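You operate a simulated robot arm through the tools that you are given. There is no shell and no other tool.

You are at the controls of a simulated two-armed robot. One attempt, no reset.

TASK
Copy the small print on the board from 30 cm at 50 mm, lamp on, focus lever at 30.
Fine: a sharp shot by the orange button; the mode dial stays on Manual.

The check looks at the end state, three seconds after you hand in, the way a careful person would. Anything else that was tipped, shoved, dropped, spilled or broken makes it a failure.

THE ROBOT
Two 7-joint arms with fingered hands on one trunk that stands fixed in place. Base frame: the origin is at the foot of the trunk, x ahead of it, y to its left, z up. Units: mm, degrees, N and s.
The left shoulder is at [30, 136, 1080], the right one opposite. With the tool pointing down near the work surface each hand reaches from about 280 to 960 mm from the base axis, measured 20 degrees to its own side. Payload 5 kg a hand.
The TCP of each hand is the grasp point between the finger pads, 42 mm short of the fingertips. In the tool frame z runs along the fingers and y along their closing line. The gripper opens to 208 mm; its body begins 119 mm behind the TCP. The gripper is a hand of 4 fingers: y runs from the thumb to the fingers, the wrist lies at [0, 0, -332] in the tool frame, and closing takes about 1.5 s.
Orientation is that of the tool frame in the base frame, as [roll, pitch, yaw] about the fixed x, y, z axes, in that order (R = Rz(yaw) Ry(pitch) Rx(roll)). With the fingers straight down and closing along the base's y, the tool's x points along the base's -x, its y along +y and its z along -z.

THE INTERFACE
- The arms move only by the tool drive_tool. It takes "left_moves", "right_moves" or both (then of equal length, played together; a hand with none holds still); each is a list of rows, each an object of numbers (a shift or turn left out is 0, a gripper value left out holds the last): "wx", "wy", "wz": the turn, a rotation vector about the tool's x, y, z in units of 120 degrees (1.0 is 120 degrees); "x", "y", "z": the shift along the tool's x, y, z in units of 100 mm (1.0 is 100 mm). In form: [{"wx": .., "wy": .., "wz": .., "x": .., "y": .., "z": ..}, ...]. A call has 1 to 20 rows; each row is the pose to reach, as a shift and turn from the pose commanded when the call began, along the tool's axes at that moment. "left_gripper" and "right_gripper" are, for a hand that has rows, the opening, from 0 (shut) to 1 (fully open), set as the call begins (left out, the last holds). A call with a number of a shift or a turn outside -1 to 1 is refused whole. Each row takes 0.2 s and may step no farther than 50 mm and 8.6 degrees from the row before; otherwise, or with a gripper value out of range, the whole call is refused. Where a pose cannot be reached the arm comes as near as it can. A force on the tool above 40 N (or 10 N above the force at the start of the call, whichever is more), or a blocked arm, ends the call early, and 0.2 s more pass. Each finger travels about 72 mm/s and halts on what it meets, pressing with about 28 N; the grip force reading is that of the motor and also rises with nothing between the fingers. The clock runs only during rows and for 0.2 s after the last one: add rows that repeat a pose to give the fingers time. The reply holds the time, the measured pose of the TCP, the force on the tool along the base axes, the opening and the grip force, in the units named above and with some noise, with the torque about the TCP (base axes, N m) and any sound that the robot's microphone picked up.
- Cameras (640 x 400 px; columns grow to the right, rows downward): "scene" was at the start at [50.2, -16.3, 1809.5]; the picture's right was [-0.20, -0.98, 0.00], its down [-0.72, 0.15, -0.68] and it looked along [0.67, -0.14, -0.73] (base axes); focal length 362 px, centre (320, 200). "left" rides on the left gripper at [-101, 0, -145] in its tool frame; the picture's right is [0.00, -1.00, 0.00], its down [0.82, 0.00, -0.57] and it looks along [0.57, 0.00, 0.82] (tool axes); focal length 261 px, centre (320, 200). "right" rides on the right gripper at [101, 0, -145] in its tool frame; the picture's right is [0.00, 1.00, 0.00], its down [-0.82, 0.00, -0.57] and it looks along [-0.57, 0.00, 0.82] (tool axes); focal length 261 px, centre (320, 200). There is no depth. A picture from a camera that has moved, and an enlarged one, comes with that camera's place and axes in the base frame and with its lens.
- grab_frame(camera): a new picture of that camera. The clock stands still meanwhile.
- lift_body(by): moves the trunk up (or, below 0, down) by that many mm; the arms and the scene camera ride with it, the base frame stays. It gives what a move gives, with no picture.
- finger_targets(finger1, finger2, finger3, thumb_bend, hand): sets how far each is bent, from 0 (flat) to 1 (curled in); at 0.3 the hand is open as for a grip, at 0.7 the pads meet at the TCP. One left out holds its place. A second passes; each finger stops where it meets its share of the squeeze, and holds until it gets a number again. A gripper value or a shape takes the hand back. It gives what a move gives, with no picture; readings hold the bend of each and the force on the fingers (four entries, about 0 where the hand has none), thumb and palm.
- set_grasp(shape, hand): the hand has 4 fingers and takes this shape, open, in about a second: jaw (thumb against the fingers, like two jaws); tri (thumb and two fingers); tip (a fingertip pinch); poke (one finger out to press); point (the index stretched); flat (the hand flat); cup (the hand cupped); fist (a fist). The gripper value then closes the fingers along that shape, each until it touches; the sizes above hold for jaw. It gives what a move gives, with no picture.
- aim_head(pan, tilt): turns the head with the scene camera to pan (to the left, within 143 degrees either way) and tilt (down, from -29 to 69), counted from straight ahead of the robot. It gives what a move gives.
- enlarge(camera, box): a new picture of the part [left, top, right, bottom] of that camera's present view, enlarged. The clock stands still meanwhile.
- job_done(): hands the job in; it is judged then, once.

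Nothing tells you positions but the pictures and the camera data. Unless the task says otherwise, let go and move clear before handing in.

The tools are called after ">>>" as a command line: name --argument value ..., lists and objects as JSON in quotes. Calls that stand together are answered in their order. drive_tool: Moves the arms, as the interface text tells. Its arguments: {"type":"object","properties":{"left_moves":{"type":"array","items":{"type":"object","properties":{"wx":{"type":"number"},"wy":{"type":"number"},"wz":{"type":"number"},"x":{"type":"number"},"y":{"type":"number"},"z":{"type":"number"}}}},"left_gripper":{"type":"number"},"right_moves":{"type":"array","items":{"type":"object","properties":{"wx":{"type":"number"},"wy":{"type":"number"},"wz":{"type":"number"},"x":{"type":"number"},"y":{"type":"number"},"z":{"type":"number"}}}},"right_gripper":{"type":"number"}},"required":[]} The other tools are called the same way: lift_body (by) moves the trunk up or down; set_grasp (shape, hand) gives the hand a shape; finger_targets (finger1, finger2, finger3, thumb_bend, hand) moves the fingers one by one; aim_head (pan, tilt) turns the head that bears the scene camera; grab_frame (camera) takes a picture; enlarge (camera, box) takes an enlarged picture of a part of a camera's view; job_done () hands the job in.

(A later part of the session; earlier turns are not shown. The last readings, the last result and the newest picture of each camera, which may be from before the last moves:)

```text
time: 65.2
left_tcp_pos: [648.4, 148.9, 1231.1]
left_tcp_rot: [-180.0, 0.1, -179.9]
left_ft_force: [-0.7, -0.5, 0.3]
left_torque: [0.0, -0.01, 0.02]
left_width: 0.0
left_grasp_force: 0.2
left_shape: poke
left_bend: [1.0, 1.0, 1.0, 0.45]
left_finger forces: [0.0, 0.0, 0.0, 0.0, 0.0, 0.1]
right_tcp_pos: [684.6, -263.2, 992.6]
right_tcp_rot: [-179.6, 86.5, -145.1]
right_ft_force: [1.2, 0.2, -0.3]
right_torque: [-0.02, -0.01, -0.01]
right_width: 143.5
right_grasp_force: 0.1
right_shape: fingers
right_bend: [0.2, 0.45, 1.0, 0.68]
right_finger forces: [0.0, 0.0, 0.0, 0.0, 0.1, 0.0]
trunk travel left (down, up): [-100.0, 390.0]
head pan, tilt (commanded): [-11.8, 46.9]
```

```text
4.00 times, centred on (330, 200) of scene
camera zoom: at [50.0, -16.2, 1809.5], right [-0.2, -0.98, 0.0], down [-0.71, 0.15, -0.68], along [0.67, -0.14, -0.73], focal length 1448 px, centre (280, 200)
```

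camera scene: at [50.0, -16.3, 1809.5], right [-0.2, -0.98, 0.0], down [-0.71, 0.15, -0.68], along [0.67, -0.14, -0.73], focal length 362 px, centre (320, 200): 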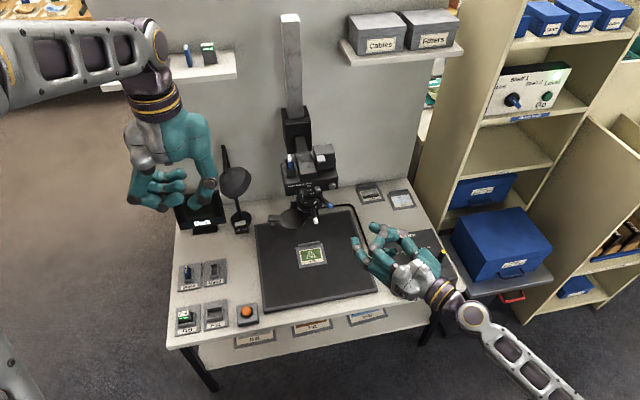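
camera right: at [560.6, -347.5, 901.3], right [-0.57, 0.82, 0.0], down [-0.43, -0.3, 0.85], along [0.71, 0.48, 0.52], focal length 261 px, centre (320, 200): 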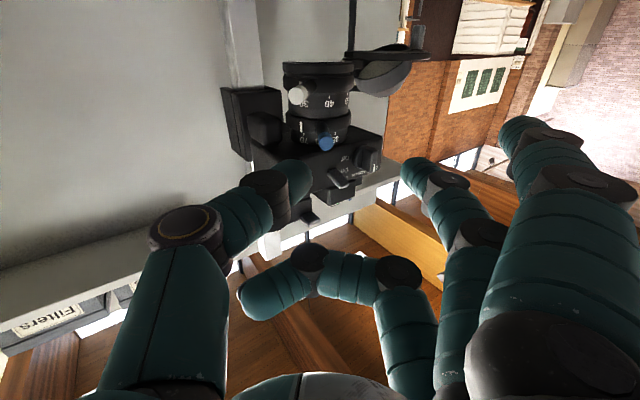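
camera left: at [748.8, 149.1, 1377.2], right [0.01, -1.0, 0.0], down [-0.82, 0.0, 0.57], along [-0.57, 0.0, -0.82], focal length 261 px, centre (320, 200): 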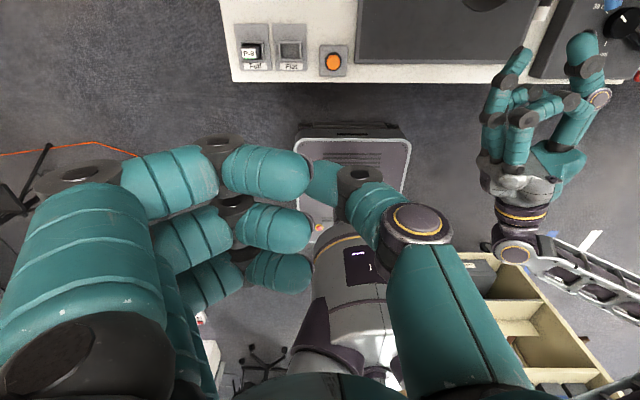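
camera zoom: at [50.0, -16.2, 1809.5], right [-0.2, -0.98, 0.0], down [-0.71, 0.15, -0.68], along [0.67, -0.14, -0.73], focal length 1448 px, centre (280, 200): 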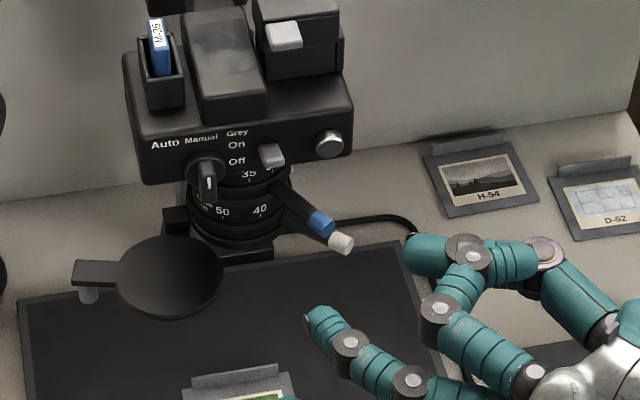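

The thumb tip is lined up to the right of the blue lever. I'll advance 79 mm radially so that it lies beside the lever's end.

>>> drive_tool --right_moves '[{"x": -0.008, "z": 0.13}, {"x": -0.016, "z": 0.26}, {"x": -0.024, "z": 0.4}, {"x": -0.032, "z": 0.53}, {"x": -0.04, "z": 0.66}, {"x": -0.048, "z": 0.79}, {"x": -0.048, "z": 0.79}]'

>>> grab_frame --camera "right"

>>> enlarge --camera "scene" --box '[270, 160, 370, 230]'

```text
time: 66.8
left_tcp_pos: [648.2, 148.2, 1231.9]
left_tcp_rot: [179.9, 0.1, -180.0]
left_ft_force: [0.4, -0.6, 0.1]
left_torque: [-0.01, 0.02, -0.02]
left_width: 0.0
left_grasp_force: 0.0
left_shape: poke
left_bend: [1.0, 1.0, 1.0, 0.45]
left_finger forces: [0.0, 0.0, 0.0, 0.1, 0.0, 0.0]
right_tcp_pos: [750.4, -218.2, 991.3]
right_tcp_rot: [180.0, 86.6, -145.4]
right_ft_force: [0.2, -0.6, -0.1]
right_torque: [0.03, 0.01, 0.02]
right_width: 143.1
right_grasp_force: 0.0
right_shape: fingers
right_bend: [0.2, 0.45, 1.0, 0.68]
right_finger forces: [0.0, 0.0, 0.0, 0.0, 0.1, 0.1]
trunk travel left (down, up): [-100.0, 390.0]
head pan, tilt (commanded): [-11.8, 46.9]
```

```text
taken
camera right: at [625.6, -302.4, 900.8], right [-0.57, 0.82, 0.0], down [-0.43, -0.3, 0.85], along [0.71, 0.48, 0.52], focal length 261 px, centre (320, 200)
```

right: 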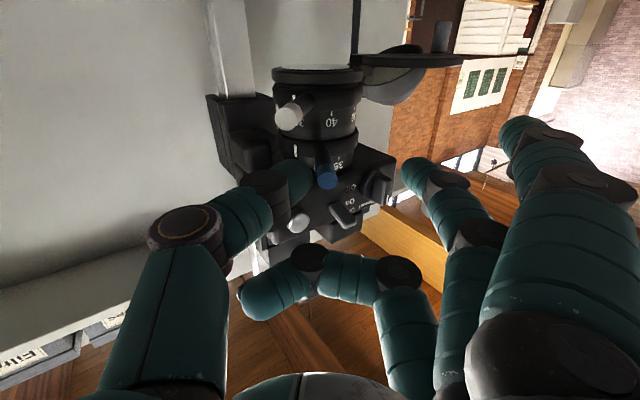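

```text
5.71 times, centred on (320, 195) of scene
camera zoom: at [49.8, -16.5, 1809.5], right [-0.2, -0.98, 0.0], down [-0.71, 0.15, -0.68], along [0.67, -0.14, -0.73], focal length 2068 px, centre (320, 229)
```

zoom: 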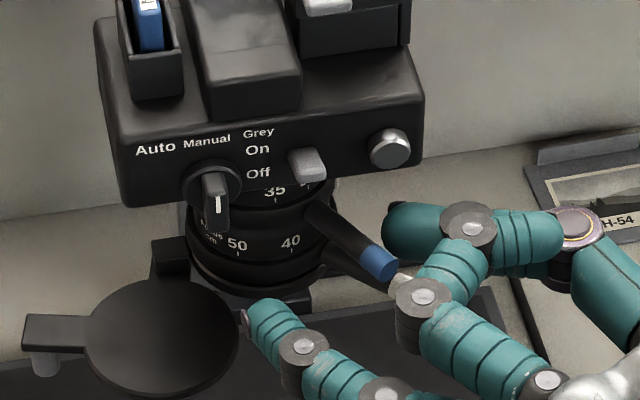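

The thumb tip lies beside the blue lever. Now I'll rotate the hand about the lens axis to the left, 16° first, and read the zoom scale.

>>> drive_tool --right_moves '[{"wx": 0.0166, "wz": 0.001, "x": 0, "y": 0.0423, "z": 0.0008}, {"wx": 0.0333, "wz": 0.002, "x": 0, "y": 0.0846, "z": 0.003}, {"wx": 0.0499, "wz": 0.003, "x": 0, "y": 0.127, "z": 0.0067}, {"wx": 0.0665, "wz": 0.004, "x": -0.0007, "y": 0.1688, "z": 0.0118}, {"wx": 0.0832, "wz": 0.005, "x": -0.001, "y": 0.2106, "z": 0.0184}, {"wx": 0.0998, "wz": 0.0059, "x": -0.0016, "y": 0.2522, "z": 0.0265}, {"wx": 0.1164, "wz": 0.0069, "x": -0.002, "y": 0.2934, "z": 0.036}, {"wx": 0.1331, "wz": 0.0079, "x": -0.0028, "y": 0.3343, "z": 0.047}, {"wx": 0.1331, "wz": 0.0079, "x": -0.0028, "y": 0.3343, "z": 0.047}]'

>>> grab_frame --camera "right"

>>> enlarge --camera "scene" --box '[270, 160, 370, 230]'

```text
time: 68.8
left_tcp_pos: [648.9, 149.1, 1231.7]
left_tcp_rot: [179.9, -0.1, 180.0]
left_ft_force: [0.1, -1.1, 0.1]
left_torque: [0.02, 0.0, 0.03]
left_width: 0.0
left_grasp_force: 0.1
left_shape: poke
left_bend: [1.0, 1.0, 1.0, 0.45]
left_finger forces: [0.0, 0.1, 0.1, 0.1, 0.0, 0.0]
right_tcp_pos: [735.4, -186.9, 992.1]
right_tcp_rot: [-179.1, 86.6, -160.7]
right_ft_force: [0.2, -0.3, -0.3]
right_torque: [0.0, 0.0, -0.01]
right_width: 143.3
right_grasp_force: 0.0
right_shape: fingers
right_bend: [0.2, 0.45, 1.0, 0.68]
right_finger forces: [0.1, 0.0, 0.1, 0.0, 0.0, 0.0]
trunk travel left (down, up): [-100.0, 390.0]
head pan, tilt (commanded): [-11.8, 46.9]
```

```text
taken
camera right: at [592.1, -234.6, 900.7], right [-0.32, 0.95, 0.0], down [-0.49, -0.17, 0.85], along [0.81, 0.27, 0.52], focal length 261 px, centre (320, 200)
```

right: 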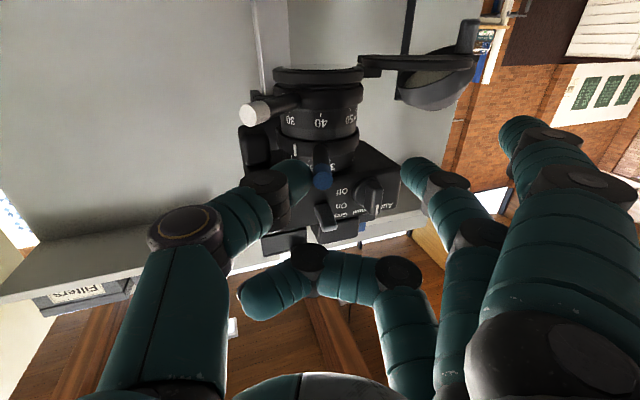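

```text
5.71 times, centred on (320, 195) of scene
camera zoom: at [50.0, -16.6, 1809.5], right [-0.2, -0.98, 0.0], down [-0.71, 0.15, -0.68], along [0.67, -0.14, -0.73], focal length 2068 px, centre (320, 229)
```

zoom: 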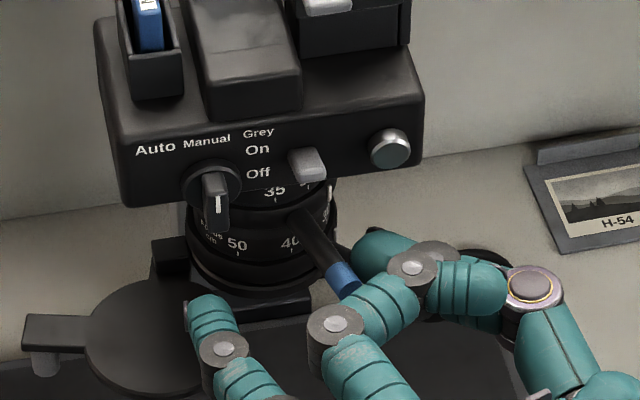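

>>> enlarge --camera "right" --box '[230, 60, 410, 210]'

>>> enlarge --camera "scene" --box '[295, 175, 345, 210]'

```text
2.67 times, centred on (320, 135) of right
camera zoom: at [592.1, -234.6, 900.7], right [-0.32, 0.95, 0.0], down [-0.49, -0.17, 0.85], along [0.81, 0.27, 0.52], focal length 695 px, centre (320, 373)
```

zoom: 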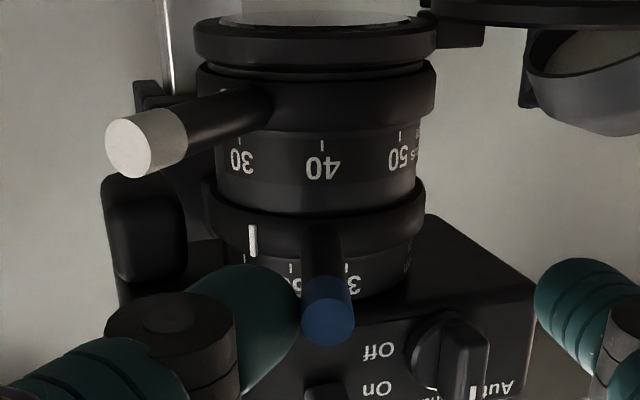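

```text
11.43 times, centred on (320, 192) of scene
camera zoom: at [50.0, -16.6, 1809.5], right [-0.2, -0.98, 0.0], down [-0.71, 0.15, -0.68], along [0.67, -0.14, -0.73], focal length 4136 px, centre (320, 286)
```

zoom: 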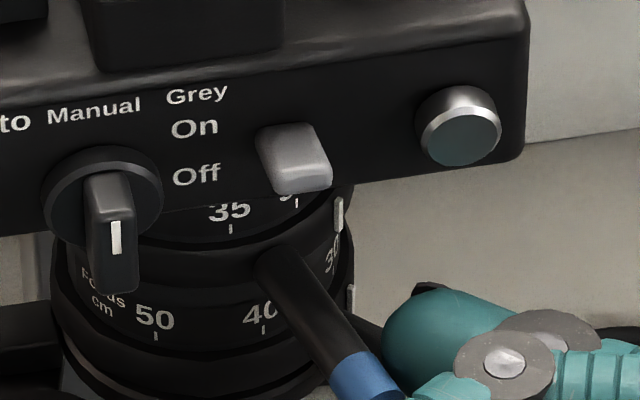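

The zoom mark is moving off 70 and needs about 19.5° more to reach 50. I'll continue 16°, then fine-tune.

>>> drive_tool --right_moves '[{"wx": 0.0166, "wz": 0.001, "x": 0, "y": 0.0423, "z": 0.0008}, {"wx": 0.0333, "wz": 0.002, "x": 0, "y": 0.0846, "z": 0.003}, {"wx": 0.0499, "wz": 0.003, "x": 0, "y": 0.127, "z": 0.0067}, {"wx": 0.0665, "wz": 0.004, "x": -0.0007, "y": 0.1688, "z": 0.0118}, {"wx": 0.0832, "wz": 0.005, "x": -0.001, "y": 0.2106, "z": 0.0184}, {"wx": 0.0998, "wz": 0.0059, "x": -0.0016, "y": 0.2522, "z": 0.0265}, {"wx": 0.1164, "wz": 0.0069, "x": -0.002, "y": 0.2934, "z": 0.036}, {"wx": 0.1331, "wz": 0.0079, "x": -0.0028, "y": 0.3343, "z": 0.047}, {"wx": 0.1331, "wz": 0.0079, "x": -0.0028, "y": 0.3343, "z": 0.047}]'

>>> enlarge --camera "right" --box '[230, 60, 410, 210]'

>>> enlarge --camera "scene" --box '[270, 160, 370, 230]'

```text
time: 70.8
left_tcp_pos: [649.1, 150.4, 1231.3]
left_tcp_rot: [179.9, 0.0, -180.0]
left_ft_force: [-0.1, -0.4, 1.4]
left_torque: [0.04, -0.02, 0.02]
left_width: 0.1
left_grasp_force: 0.0
left_shape: poke
left_bend: [1.0, 1.0, 1.0, 0.45]
left_finger forces: [0.0, 0.0, 0.0, 0.1, 0.1, 0.1]
right_tcp_pos: [729.1, -154.7, 992.7]
right_tcp_rot: [-179.3, 86.5, -176.9]
right_ft_force: [-0.1, 0.2, 0.1]
right_torque: [-0.01, 0.0, 0.03]
right_width: 143.1
right_grasp_force: 0.0
right_shape: fingers
right_bend: [0.2, 0.45, 1.0, 0.68]
right_finger forces: [0.0, 0.0, 0.1, 0.0, 0.0, 0.0]
trunk travel left (down, up): [-100.0, 390.0]
head pan, tilt (commanded): [-11.8, 46.9]
```

```text
2.67 times, centred on (320, 135) of right
camera zoom: at [578.7, -160.4, 901.0], right [-0.04, 1.0, 0.0], down [-0.52, -0.03, 0.85], along [0.85, 0.03, 0.52], focal length 695 px, centre (320, 373)
```

zoom: 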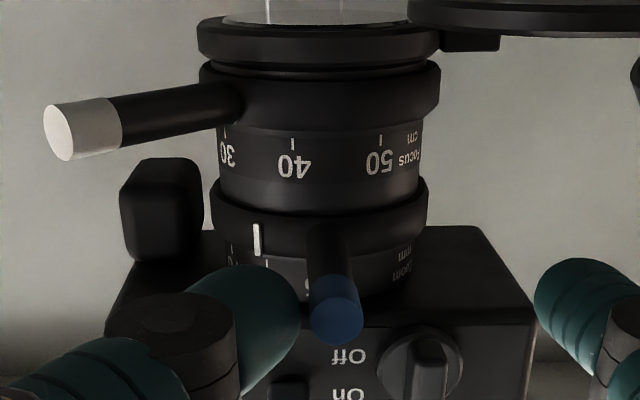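

```text
5.71 times, centred on (320, 195) of scene
camera zoom: at [50.0, -16.7, 1809.5], right [-0.2, -0.98, 0.0], down [-0.71, 0.15, -0.68], along [0.67, -0.14, -0.73], focal length 2068 px, centre (320, 229)
```

zoom: 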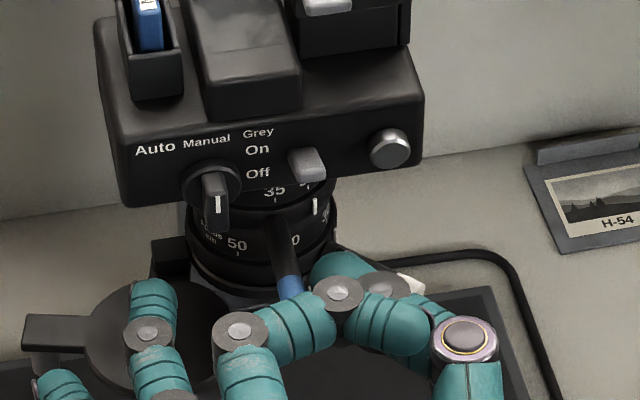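

About 4.5° remains to the 50 tick. I'll turn 4° more and look again.

>>> drive_tool --right_moves '[{"wx": 0.0111, "wz": 0.0007, "y": 0.0282, "z": 0.0004}, {"wx": 0.0222, "wz": 0.0013, "y": 0.0564, "z": 0.0014}, {"wx": 0.0333, "wz": 0.002, "y": 0.0846, "z": 0.003}, {"wx": 0.0333, "wz": 0.002, "y": 0.0846, "z": 0.003}]'

>>> enlarge --camera "right" --box '[250, 100, 370, 190]'

>>> enlarge --camera "scene" --box '[295, 175, 345, 210]'

```text
time: 71.8
left_tcp_pos: [649.5, 149.2, 1232.5]
left_tcp_rot: [-180.0, 0.0, 180.0]
left_ft_force: [0.1, -1.4, -0.3]
left_torque: [0.0, -0.03, -0.03]
left_width: 0.1
left_grasp_force: 0.0
left_shape: poke
left_bend: [1.0, 1.0, 1.0, 0.45]
left_finger forces: [0.0, 0.0, 0.1, 0.1, 0.0, 0.0]
right_tcp_pos: [729.6, -146.5, 992.1]
right_tcp_rot: [-179.2, 86.5, 179.4]
right_ft_force: [-0.9, -0.8, -0.4]
right_torque: [0.02, -0.01, 0.0]
right_width: 143.7
right_grasp_force: 0.1
right_shape: fingers
right_bend: [0.2, 0.45, 1.0, 0.68]
right_finger forces: [0.0, 0.0, 0.0, 0.0, 0.1, 0.0]
trunk travel left (down, up): [-100.0, 390.0]
head pan, tilt (commanded): [-11.8, 46.9]
```

```text
4.44 times, centred on (310, 145) of right
camera zoom: at [578.6, -141.7, 900.9], right [0.03, 1.0, 0.0], down [-0.52, 0.01, 0.85], along [0.85, -0.03, 0.52], focal length 1158 px, centre (364, 444)
```

zoom: 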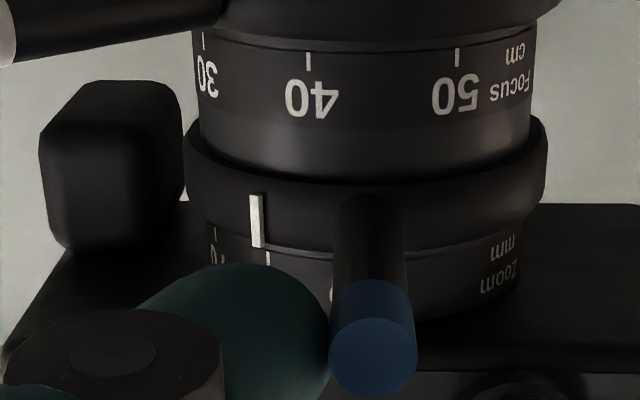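

```text
11.43 times, centred on (320, 192) of scene
camera zoom: at [50.0, -16.7, 1809.5], right [-0.2, -0.98, 0.0], down [-0.71, 0.15, -0.68], along [0.67, -0.14, -0.73], focal length 4136 px, centre (320, 286)
```

zoom: 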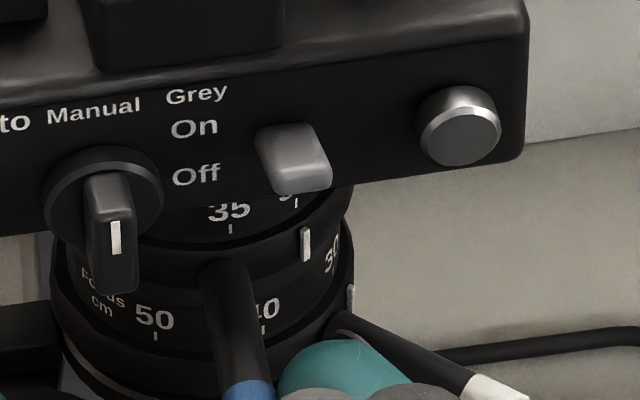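

The zoom mark looks aligned with 50. I'll back the hand off and look straight at both scales to verify.

>>> drive_tool --right_moves '[{"y": -0.03}, {"y": -0.06, "z": -0.1}, {"y": -0.06, "z": -0.3}, {"y": -0.06, "z": -0.5}, {"y": -0.06, "z": -0.7}, {"y": -0.06, "z": -0.9}, {"y": -0.06, "z": -1.0}, {"y": -0.06, "z": -1.0}]'

>>> drive_tool --right_moves '[{"wx": -0.045, "y": -0.14}, {"wx": -0.09, "y": -0.28}, {"wx": -0.135, "y": -0.42}, {"wx": -0.18, "y": -0.56}, {"wx": -0.225, "y": -0.7}, {"wx": -0.27, "y": -0.84, "z": 0.1}, {"wx": -0.27, "y": -0.84, "z": 0.1}]'

>>> grab_frame --camera "right"

>>> grab_frame --camera "scene"

```text
time: 73.6
left_tcp_pos: [648.2, 146.6, 1232.3]
left_tcp_rot: [180.0, 0.0, -180.0]
left_ft_force: [-0.5, -1.9, -0.8]
left_torque: [0.3, 0.02, 0.02]
left_width: 0.2
left_grasp_force: 0.0
left_shape: poke
left_bend: [1.0, 1.0, 1.0, 0.45]
left_finger forces: [0.0, 0.0, 0.0, 0.1, 0.0, 0.0]
right_tcp_pos: [630.0, -151.4, 997.9]
right_tcp_rot: [-179.6, 86.5, 178.8]
right_ft_force: [-1.3, -0.9, 0.1]
right_torque: [-0.01, -0.02, 0.1]
right_width: 143.1
right_grasp_force: 0.2
right_shape: fingers
right_bend: [0.2, 0.45, 1.0, 0.68]
right_finger forces: [0.1, 0.1, 0.0, 0.0, 0.0, 0.1]
trunk travel left (down, up): [-100.0, 390.0]
head pan, tilt (commanded): [-11.8, 46.9]
```

```text
time: 75.2
left_tcp_pos: [648.2, 151.0, 1232.5]
left_tcp_rot: [179.9, 0.2, -179.8]
left_ft_force: [-0.8, 1.0, 0.9]
left_torque: [-0.05, -0.12, 0.01]
left_width: 0.2
left_grasp_force: 0.1
left_shape: poke
left_bend: [1.0, 1.0, 1.0, 0.45]
left_finger forces: [0.0, 0.0, 0.0, 0.0, 0.0, 0.0]
right_tcp_pos: [732.0, -155.4, 991.4]
right_tcp_rot: [151.2, 86.5, -178.5]
right_ft_force: [-1.7, 0.5, 0.2]
right_torque: [-0.06, 0.05, -0.05]
right_width: 143.5
right_grasp_force: 0.3
right_shape: fingers
right_bend: [0.2, 0.45, 1.0, 0.68]
right_finger forces: [0.0, 0.1, 0.0, 0.1, 0.2, 0.0]
right hand out of reach, approached as far as the arm can: row 4, 5, 6, 7
trunk travel left (down, up): [-100.0, 390.0]
head pan, tilt (commanded): [-11.8, 46.9]
```

```text
taken
camera right: at [600.5, -227.0, 899.7], right [-0.5, 0.86, 0.03], down [-0.44, -0.29, 0.85], along [0.74, 0.41, 0.53], focal length 261 px, centre (320, 200)
```

right: 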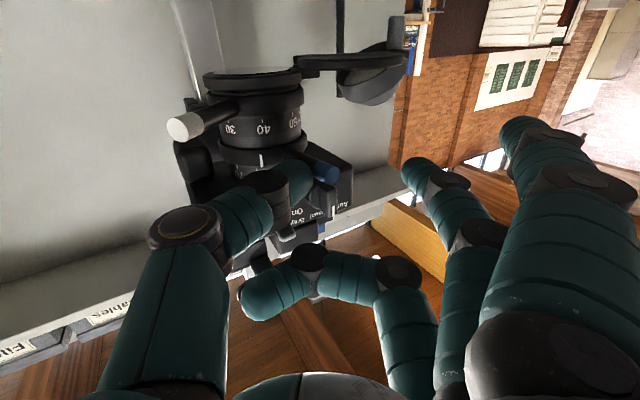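

```text
taken
camera scene: at [48.4, -15.3, 1809.6], right [-0.2, -0.98, 0.0], down [-0.71, 0.15, -0.68], along [0.67, -0.14, -0.73], focal length 362 px, centre (320, 200)
```

scene: 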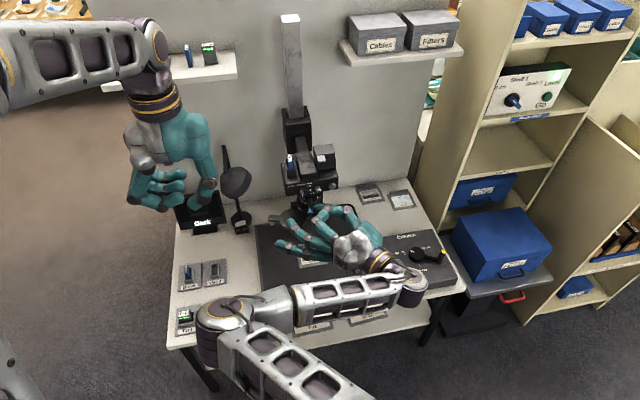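

The arm reconfigured oddly and the hand ended near the levers again. Before moving anything I'll check the levers and marks.

>>> enlarge --camera "right" --box '[170, 60, 370, 210]'

>>> enlarge --camera "scene" --box '[260, 150, 400, 280]'

>>> enlarge --camera "scene" --box '[290, 175, 345, 215]'

```text
2.67 times, centred on (270, 135) of right
camera zoom: at [600.5, -227.0, 899.7], right [-0.5, 0.86, 0.03], down [-0.44, -0.29, 0.85], along [0.74, 0.41, 0.53], focal length 695 px, centre (453, 373)
```

zoom: 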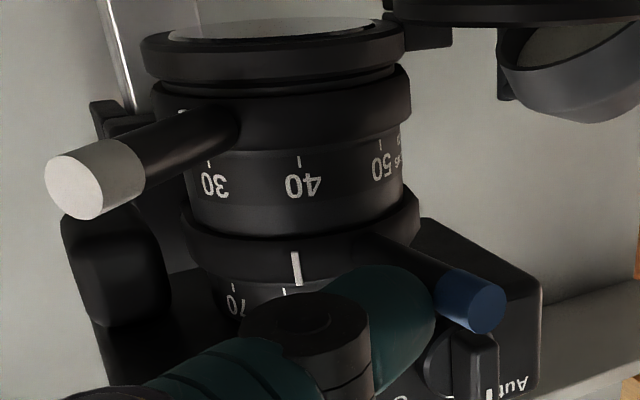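

```text
3.08 times, centred on (330, 215) of scene
camera zoom: at [48.4, -15.3, 1809.6], right [-0.2, -0.98, 0.0], down [-0.71, 0.15, -0.68], along [0.67, -0.14, -0.73], focal length 1114 px, centre (289, 154)
```

zoom: 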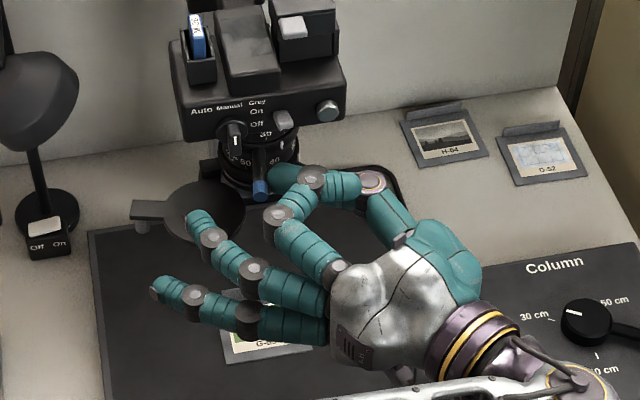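

```text
10.00 times, centred on (318, 195) of scene
camera zoom: at [48.4, -15.3, 1809.6], right [-0.2, -0.98, 0.0], down [-0.71, 0.15, -0.68], along [0.67, -0.14, -0.73], focal length 3619 px, centre (345, 250)
```

zoom: 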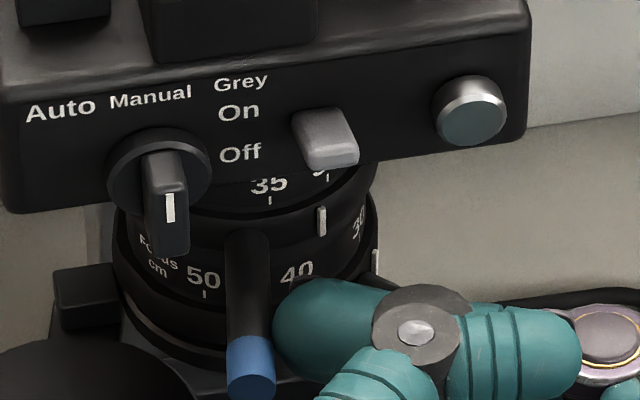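

The zoom lever got pushed about 6° too far during that reconfiguration; focus looks unaffected. I need to see where the right elbow is before moving.

>>> grab_frame --camera "left"

>>> enlarge --camera "scene" --box '[160, 240, 440, 400]'

```text
taken
camera left: at [748.2, 151.2, 1377.7], right [0.01, -1.0, 0.0], down [-0.82, 0.0, 0.57], along [-0.57, 0.0, -0.82], focal length 261 px, centre (320, 200)
```

left: 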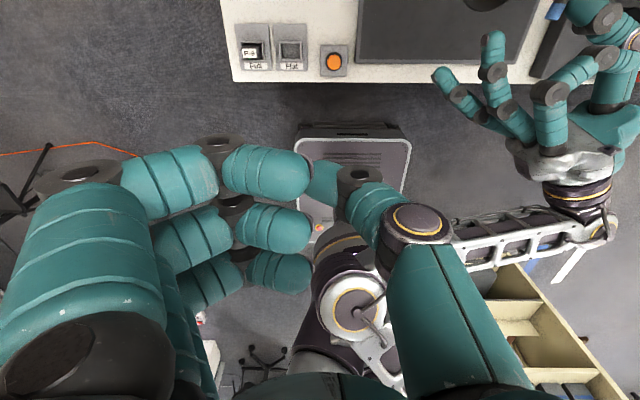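

```text
2.29 times, centred on (300, 320) of scene
camera zoom: at [48.4, -15.3, 1809.6], right [-0.2, -0.98, 0.0], down [-0.71, 0.15, -0.68], along [0.67, -0.14, -0.73], focal length 827 px, centre (366, -74)
```

zoom: 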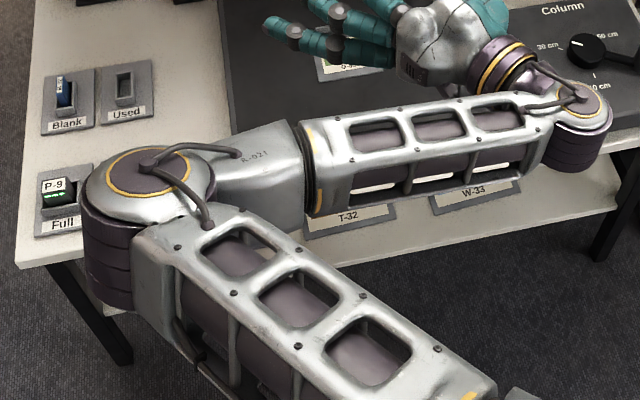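

From the left camera the right elbow is in front of the trunk, clear of the table. I'll test with a tiny 5 mm move to the right to learn where the commanded pose now stands.

>>> drive_tool --right_moves '[{"y": -0.05}, {"y": -0.05}]'

```text
time: 75.8
left_tcp_pos: [649.0, 149.3, 1233.0]
left_tcp_rot: [-180.0, 0.0, -179.9]
left_ft_force: [-1.1, 0.6, 0.5]
left_torque: [0.0, 0.01, 0.0]
left_width: 0.1
left_grasp_force: 0.0
left_shape: poke
left_bend: [1.0, 1.0, 1.0, 0.45]
left_finger forces: [0.0, 0.1, 0.0, 0.0, 0.1, 0.0]
right_tcp_pos: [737.2, -157.5, 990.5]
right_tcp_rot: [149.4, 86.4, -179.9]
right_ft_force: [0.4, -1.2, 0.2]
right_torque: [-0.01, 0.0, -0.03]
right_width: 143.2
right_grasp_force: 0.1
right_shape: fingers
right_bend: [0.2, 0.45, 1.0, 0.68]
right_finger forces: [0.0, 0.0, 0.1, 0.0, 0.0, 0.0]
trunk travel left (down, up): [-100.0, 390.0]
head pan, tilt (commanded): [-11.8, 46.9]
```

The arm now moves from its actual pose. To bring the zoom lever back I'll use the fingers instead of the arm: open the thumb away, then curl the middle finger gently against the lever's left side.

>>> finger_targets --hand "right" --thumb_bend 0.5

>>> finger_targets --hand "right" --finger2 0.62

>>> enlarge --camera "right" --box '[170, 60, 410, 210]'

>>> enlarge --camera "scene" --box '[270, 170, 370, 240]'

```text
time: 76.8
left_tcp_pos: [648.9, 150.0, 1231.8]
left_tcp_rot: [-180.0, 0.0, -180.0]
left_ft_force: [0.4, 0.6, 0.3]
left_torque: [-0.03, -0.01, -0.04]
left_width: 0.0
left_grasp_force: 0.1
left_shape: poke
left_bend: [1.0, 1.0, 1.0, 0.45]
left_finger forces: [0.1, 0.1, 0.1, 0.1, 0.0, 0.0]
right_tcp_pos: [737.0, -158.6, 990.0]
right_tcp_rot: [149.5, 86.5, -179.9]
right_ft_force: [-1.2, -0.3, -0.3]
right_torque: [0.05, 0.0, 0.0]
right_width: 188.6
right_grasp_force: 0.1
right_shape: fingers
right_bend: [0.2, 0.45, 1.0, 0.5]
right_finger forces: [0.0, 0.0, 0.0, 0.1, 0.0, 0.1]
trunk travel left (down, up): [-100.0, 390.0]
head pan, tilt (commanded): [-11.8, 46.9]
```

```text
time: 77.8
left_tcp_pos: [649.6, 150.2, 1232.6]
left_tcp_rot: [180.0, 0.0, -179.9]
left_ft_force: [-0.5, 0.4, 0.0]
left_torque: [-0.01, 0.0, 0.01]
left_width: 0.0
left_grasp_force: 0.1
left_shape: poke
left_bend: [1.0, 1.0, 1.0, 0.45]
left_finger forces: [0.0, 0.0, 0.0, 0.0, 0.0, 0.1]
right_tcp_pos: [738.5, -156.9, 992.0]
right_tcp_rot: [149.5, 86.5, -180.0]
right_ft_force: [1.4, 0.7, 1.1]
right_torque: [-0.03, 0.02, -0.03]
right_width: 188.7
right_grasp_force: 0.1
right_shape: fingers
right_bend: [0.2, 0.62, 1.0, 0.5]
right_finger forces: [0.0, 0.0, 0.0, 0.1, 0.2, 0.0]
trunk travel left (down, up): [-100.0, 390.0]
head pan, tilt (commanded): [-11.8, 46.9]
```

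```text
2.67 times, centred on (290, 135) of right
camera zoom: at [606.6, -230.6, 898.1], right [-0.51, 0.86, 0.04], down [-0.44, -0.29, 0.85], along [0.74, 0.41, 0.53], focal length 695 px, centre (400, 373)
```

zoom: 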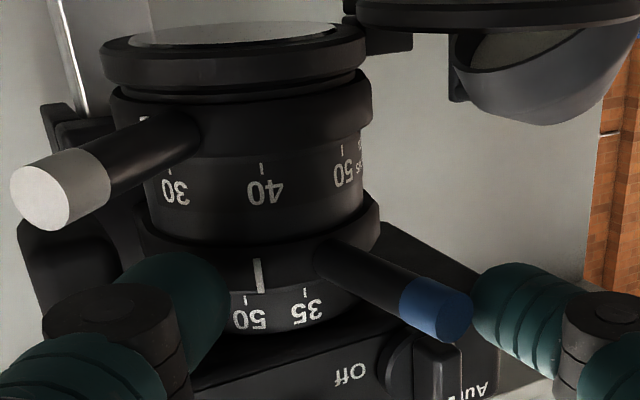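

```text
5.71 times, centred on (320, 205) of scene
camera zoom: at [50.1, -16.1, 1809.5], right [-0.2, -0.98, 0.0], down [-0.71, 0.15, -0.68], along [0.67, -0.14, -0.73], focal length 2068 px, centre (320, 171)
```

zoom: 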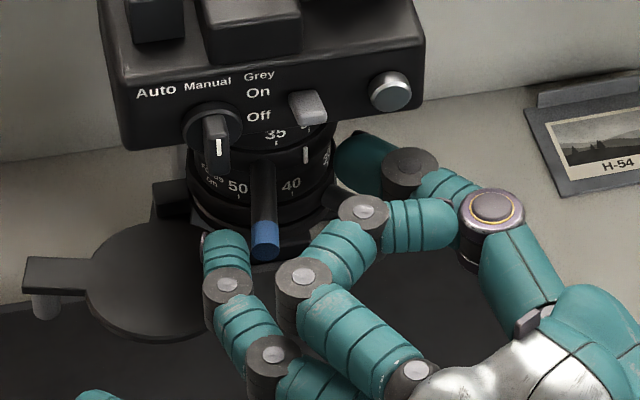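

The view is excellent: the zoom mark is 6–7° past 50 and the middle fingertip is right beside the blue end. I'll curl that finger a bit more.

>>> finger_targets --hand "right" --finger2 0.66

>>> enlarge --camera "right" --box '[170, 60, 410, 210]'

```text
time: 78.8
left_tcp_pos: [649.4, 150.1, 1231.6]
left_tcp_rot: [180.0, 0.0, -179.9]
left_ft_force: [-0.3, 0.5, 0.6]
left_torque: [0.01, -0.05, 0.01]
left_width: 0.0
left_grasp_force: 0.1
left_shape: poke
left_bend: [1.0, 1.0, 1.0, 0.45]
left_finger forces: [0.0, 0.0, 0.0, 0.0, 0.1, 0.0]
right_tcp_pos: [737.7, -158.3, 990.8]
right_tcp_rot: [149.5, 86.6, -179.9]
right_ft_force: [0.0, -0.5, 0.5]
right_torque: [0.04, 0.02, 0.01]
right_width: 188.6
right_grasp_force: 0.0
right_shape: fingers
right_bend: [0.2, 0.66, 1.0, 0.5]
right_finger forces: [0.0, 0.1, 0.0, 0.0, 0.0, 0.1]
trunk travel left (down, up): [-100.0, 390.0]
head pan, tilt (commanded): [-11.8, 46.9]
```

```text
2.67 times, centred on (290, 135) of right
camera zoom: at [606.6, -230.6, 898.1], right [-0.51, 0.86, 0.04], down [-0.44, -0.29, 0.85], along [0.74, 0.41, 0.53], focal length 695 px, centre (400, 373)
```

zoom: 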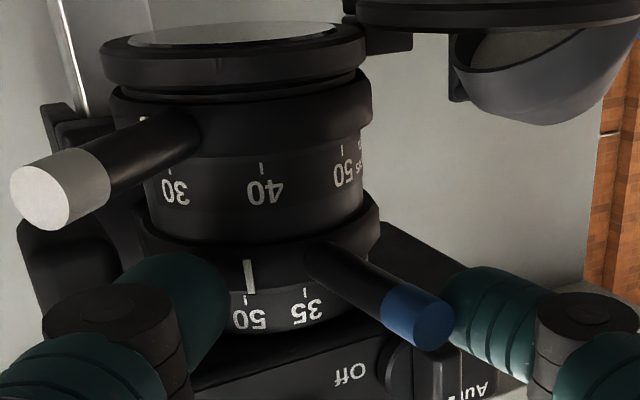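

The mark is moving back; about 2° left. A slightly further curl:

>>> finger_targets --hand "right" --finger2 0.675

>>> enlarge --camera "right" --box '[220, 110, 340, 200]'

>>> enlarge --camera "scene" --box '[295, 175, 345, 210]'

```text
time: 79.8
left_tcp_pos: [649.1, 150.4, 1232.3]
left_tcp_rot: [-180.0, 0.0, -179.9]
left_ft_force: [0.3, -0.1, 0.0]
left_torque: [0.02, 0.0, -0.02]
left_width: 0.1
left_grasp_force: 0.0
left_shape: poke
left_bend: [1.0, 1.0, 1.0, 0.45]
left_finger forces: [0.0, 0.0, 0.1, 0.1, 0.0, 0.0]
right_tcp_pos: [737.7, -157.4, 990.5]
right_tcp_rot: [149.6, 86.5, -180.0]
right_ft_force: [-0.7, 0.2, 0.0]
right_torque: [0.01, 0.01, -0.01]
right_width: 188.4
right_grasp_force: 0.2
right_shape: fingers
right_bend: [0.2, 0.67, 1.0, 0.5]
right_finger forces: [0.0, 0.1, 0.1, 0.0, 0.0, 0.1]
trunk travel left (down, up): [-100.0, 390.0]
head pan, tilt (commanded): [-11.8, 46.9]
```

```text
4.44 times, centred on (280, 155) of right
camera zoom: at [606.6, -230.6, 898.1], right [-0.51, 0.86, 0.04], down [-0.44, -0.29, 0.85], along [0.74, 0.41, 0.53], focal length 1158 px, centre (498, 400)
```

zoom: 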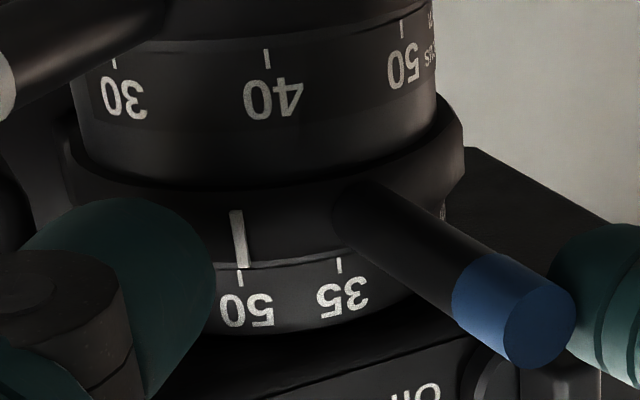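

```text
11.43 times, centred on (320, 192) of scene
camera zoom: at [50.1, -16.1, 1809.5], right [-0.2, -0.98, 0.0], down [-0.71, 0.15, -0.68], along [0.67, -0.14, -0.73], focal length 4136 px, centre (320, 286)
```

zoom: 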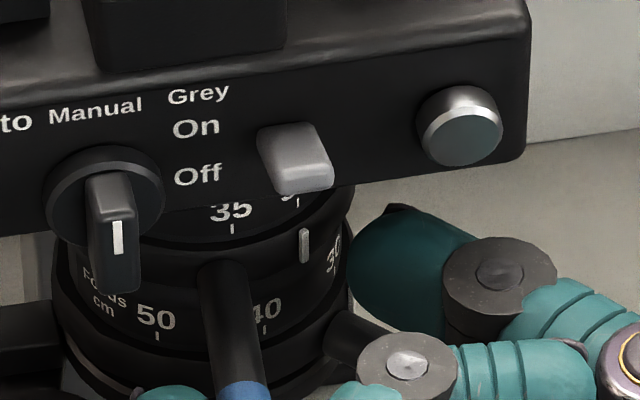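

The mark is within about 1–2° of the 50 tick, still slightly on the 35 side. One more small curl.

>>> finger_targets --hand "right" --finger2 0.688

>>> enlarge --camera "right" --box '[220, 110, 340, 200]'

>>> enlarge --camera "scene" --box '[295, 175, 345, 210]'

```text
time: 80.8
left_tcp_pos: [649.5, 149.1, 1232.8]
left_tcp_rot: [180.0, -0.1, -179.9]
left_ft_force: [0.1, 0.0, 0.1]
left_torque: [-0.01, -0.02, -0.01]
left_width: 0.3
left_grasp_force: 0.1
left_shape: poke
left_bend: [1.0, 1.0, 1.0, 0.45]
left_finger forces: [0.1, 0.1, 0.0, 0.1, 0.0, 0.1]
right_tcp_pos: [739.0, -157.7, 990.5]
right_tcp_rot: [149.4, 86.5, 180.0]
right_ft_force: [-0.4, 0.0, 0.9]
right_torque: [-0.01, 0.01, -0.01]
right_width: 188.1
right_grasp_force: 0.0
right_shape: fingers
right_bend: [0.2, 0.68, 1.0, 0.5]
right_finger forces: [0.0, 0.0, 0.0, 0.0, 0.0, 0.0]
trunk travel left (down, up): [-100.0, 390.0]
head pan, tilt (commanded): [-11.8, 46.9]
```

```text
4.44 times, centred on (280, 155) of right
camera zoom: at [606.6, -230.6, 898.1], right [-0.51, 0.86, 0.04], down [-0.44, -0.29, 0.85], along [0.74, 0.41, 0.53], focal length 1158 px, centre (498, 400)
```

zoom: 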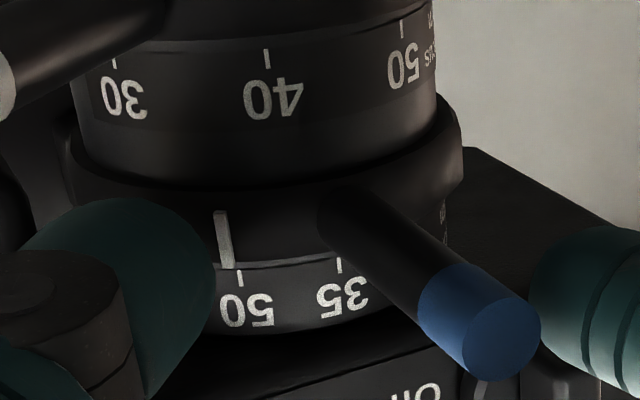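

```text
11.43 times, centred on (320, 192) of scene
camera zoom: at [50.1, -16.1, 1809.5], right [-0.2, -0.98, 0.0], down [-0.71, 0.15, -0.68], along [0.67, -0.14, -0.73], focal length 4136 px, centre (320, 286)
```

zoom: 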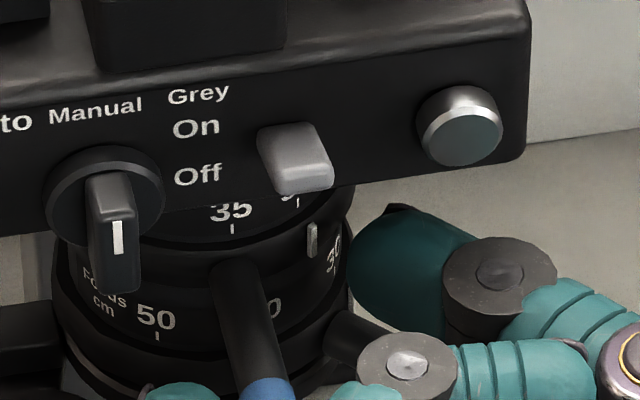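

The mark moved about 3.5° and is now around 1° on the other side. I'll open the finger away and move the hand to view the mark face-on for a precise reading.

>>> finger_targets --hand "right" --finger2 0.5

>>> drive_tool --right_moves '[{"z": -0.05}, {"z": -0.1}, {"z": -0.15}, {"z": -0.15}]'

>>> grab_frame --camera "right"

>>> grab_frame --camera "scene"

```text
time: 81.8
left_tcp_pos: [649.4, 150.6, 1232.4]
left_tcp_rot: [-179.9, 0.0, -179.9]
left_ft_force: [-0.7, -0.1, 0.3]
left_torque: [0.0, 0.0, -0.02]
left_width: 0.1
left_grasp_force: 0.1
left_shape: poke
left_bend: [1.0, 1.0, 1.0, 0.45]
left_finger forces: [0.0, 0.0, 0.2, 0.0, 0.0, 0.1]
right_tcp_pos: [737.4, -158.2, 991.5]
right_tcp_rot: [149.5, 86.5, 179.9]
right_ft_force: [-0.3, -0.7, -0.3]
right_torque: [-0.01, 0.03, -0.03]
right_width: 188.7
right_grasp_force: 0.1
right_shape: fingers
right_bend: [0.2, 0.5, 1.0, 0.5]
right_finger forces: [0.0, 0.0, 0.0, 0.0, 0.0, 0.1]
trunk travel left (down, up): [-100.0, 390.0]
head pan, tilt (commanded): [-11.8, 46.9]
```

```text
time: 82.8
left_tcp_pos: [649.0, 149.9, 1232.2]
left_tcp_rot: [-180.0, 0.0, -179.8]
left_ft_force: [-0.2, -0.1, -0.5]
left_torque: [0.03, 0.02, -0.02]
left_width: 0.0
left_grasp_force: 0.0
left_shape: poke
left_bend: [1.0, 1.0, 1.0, 0.45]
left_finger forces: [0.0, 0.0, 0.0, 0.0, 0.1, 0.0]
right_tcp_pos: [738.3, -158.5, 990.9]
right_tcp_rot: [149.5, 86.6, -180.0]
right_ft_force: [0.1, -0.2, -1.0]
right_torque: [0.01, 0.0, 0.04]
right_width: 188.7
right_grasp_force: 0.0
right_shape: fingers
right_bend: [0.2, 0.5, 1.0, 0.5]
right_finger forces: [0.1, 0.1, 0.0, 0.1, 0.0, 0.2]
right hand out of reach, approached as far as the arm can: row 1, 2, 3, 4
trunk travel left (down, up): [-100.0, 390.0]
head pan, tilt (commanded): [-11.8, 46.9]
```

```text
taken
camera right: at [606.6, -230.6, 898.1], right [-0.51, 0.86, 0.04], down [-0.44, -0.29, 0.85], along [0.74, 0.41, 0.53], focal length 261 px, centre (320, 200)
```

right: 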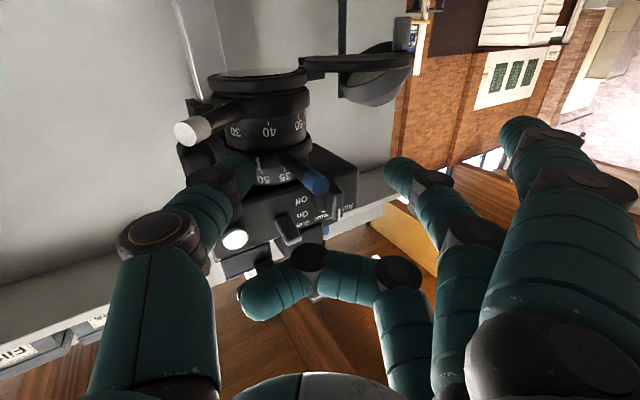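

```text
taken
camera scene: at [50.1, -16.1, 1809.5], right [-0.2, -0.98, 0.0], down [-0.71, 0.15, -0.68], along [0.67, -0.14, -0.73], focal length 362 px, centre (320, 200)
```

scene: 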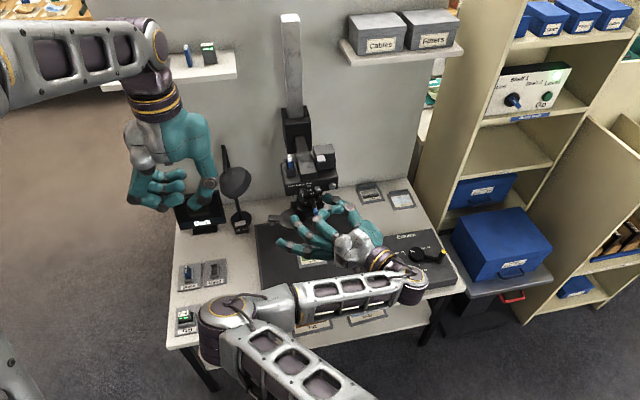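

The arm can't retract in this direction from its present posture. At heading 0° it could, so I'll first rotate the hand clockwise in place, with fingers open around the blue lever.

>>> drive_tool --right_moves '[{"wx": 0.04}, {"wx": 0.08}, {"wx": 0.12}, {"wx": 0.16}, {"wx": 0.2}, {"wx": 0.24}, {"wx": 0.24}]'

>>> enlarge --camera "scene" --box '[250, 150, 390, 260]'

>>> grab_frame --camera "right"

```text
time: 84.4
left_tcp_pos: [648.6, 149.9, 1232.3]
left_tcp_rot: [180.0, 0.0, 179.9]
left_ft_force: [0.4, -0.6, 0.0]
left_torque: [0.03, 0.01, -0.02]
left_width: 0.0
left_grasp_force: 0.1
left_shape: poke
left_bend: [1.0, 1.0, 1.0, 0.45]
left_finger forces: [0.0, 0.0, 0.0, 0.0, 0.0, 0.0]
right_tcp_pos: [738.1, -158.4, 990.4]
right_tcp_rot: [177.1, 86.6, 179.3]
right_ft_force: [-0.6, 0.7, 0.3]
right_torque: [0.0, 0.0, 0.01]
right_width: 188.6
right_grasp_force: 0.0
right_shape: fingers
right_bend: [0.2, 0.5, 1.0, 0.5]
right_finger forces: [0.0, 0.0, 0.0, 0.0, 0.0, 0.0]
trunk travel left (down, up): [-100.0, 390.0]
head pan, tilt (commanded): [-11.8, 46.9]
```

```text
3.64 times, centred on (320, 205) of scene
camera zoom: at [50.4, -16.4, 1809.4], right [-0.2, -0.98, 0.0], down [-0.72, 0.15, -0.68], along [0.67, -0.14, -0.73], focal length 1316 px, centre (320, 182)
```

zoom: 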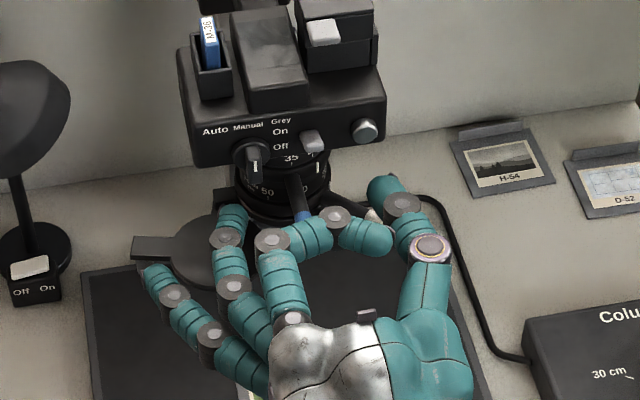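

```text
taken
camera right: at [586.2, -162.6, 898.9], right [-0.03, 1.0, 0.01], down [-0.52, -0.02, 0.85], along [0.85, 0.03, 0.52], focal length 261 px, centre (320, 200)
```

right: 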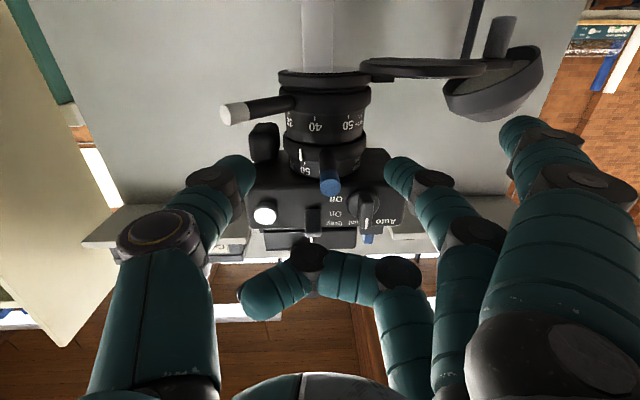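

>>> drive_tool --right_moves '[{"z": -0.1}, {"z": -0.25}, {"z": -0.4}, {"z": -0.55}, {"z": -0.7}, {"z": -0.85}, {"z": -1.0}, {"z": -1.0}]'

>>> grab_frame --camera "scene"

>>> enlarge --camera "right" --box '[240, 50, 400, 190]'

```text
time: 86.2
left_tcp_pos: [649.2, 151.5, 1230.1]
left_tcp_rot: [-180.0, 0.0, -180.0]
left_ft_force: [0.4, -1.2, -0.2]
left_torque: [-0.01, 0.03, -0.01]
left_width: 0.2
left_grasp_force: 0.1
left_shape: poke
left_bend: [1.0, 1.0, 1.0, 0.45]
left_finger forces: [0.0, 0.0, 0.1, 0.1, 0.0, 0.1]
right_tcp_pos: [637.3, -163.2, 996.5]
right_tcp_rot: [177.8, 86.4, 179.6]
right_ft_force: [-0.2, 0.3, 0.7]
right_torque: [0.02, 0.0, 0.01]
right_width: 188.5
right_grasp_force: 0.0
right_shape: fingers
right_bend: [0.2, 0.5, 1.0, 0.5]
right_finger forces: [0.0, 0.1, 0.1, 0.0, 0.1, 0.1]
trunk travel left (down, up): [-100.0, 390.0]
head pan, tilt (commanded): [-11.8, 46.9]
```

```text
taken
camera scene: at [50.3, -16.0, 1809.5], right [-0.2, -0.98, 0.0], down [-0.72, 0.15, -0.68], along [0.67, -0.14, -0.73], focal length 362 px, centre (320, 200)
```

scene: 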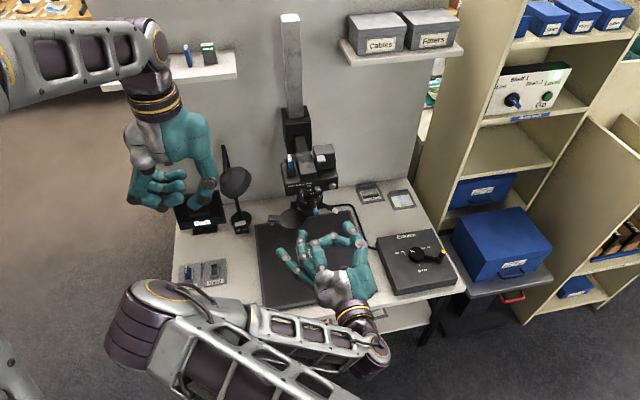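

```text
2.86 times, centred on (320, 120) of right
camera zoom: at [486.9, -166.4, 905.1], right [-0.03, 1.0, 0.01], down [-0.52, -0.02, 0.85], along [0.85, 0.03, 0.52], focal length 745 px, centre (320, 429)
```

zoom: 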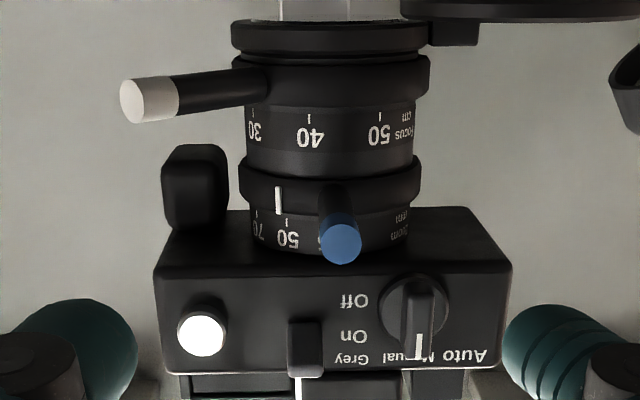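

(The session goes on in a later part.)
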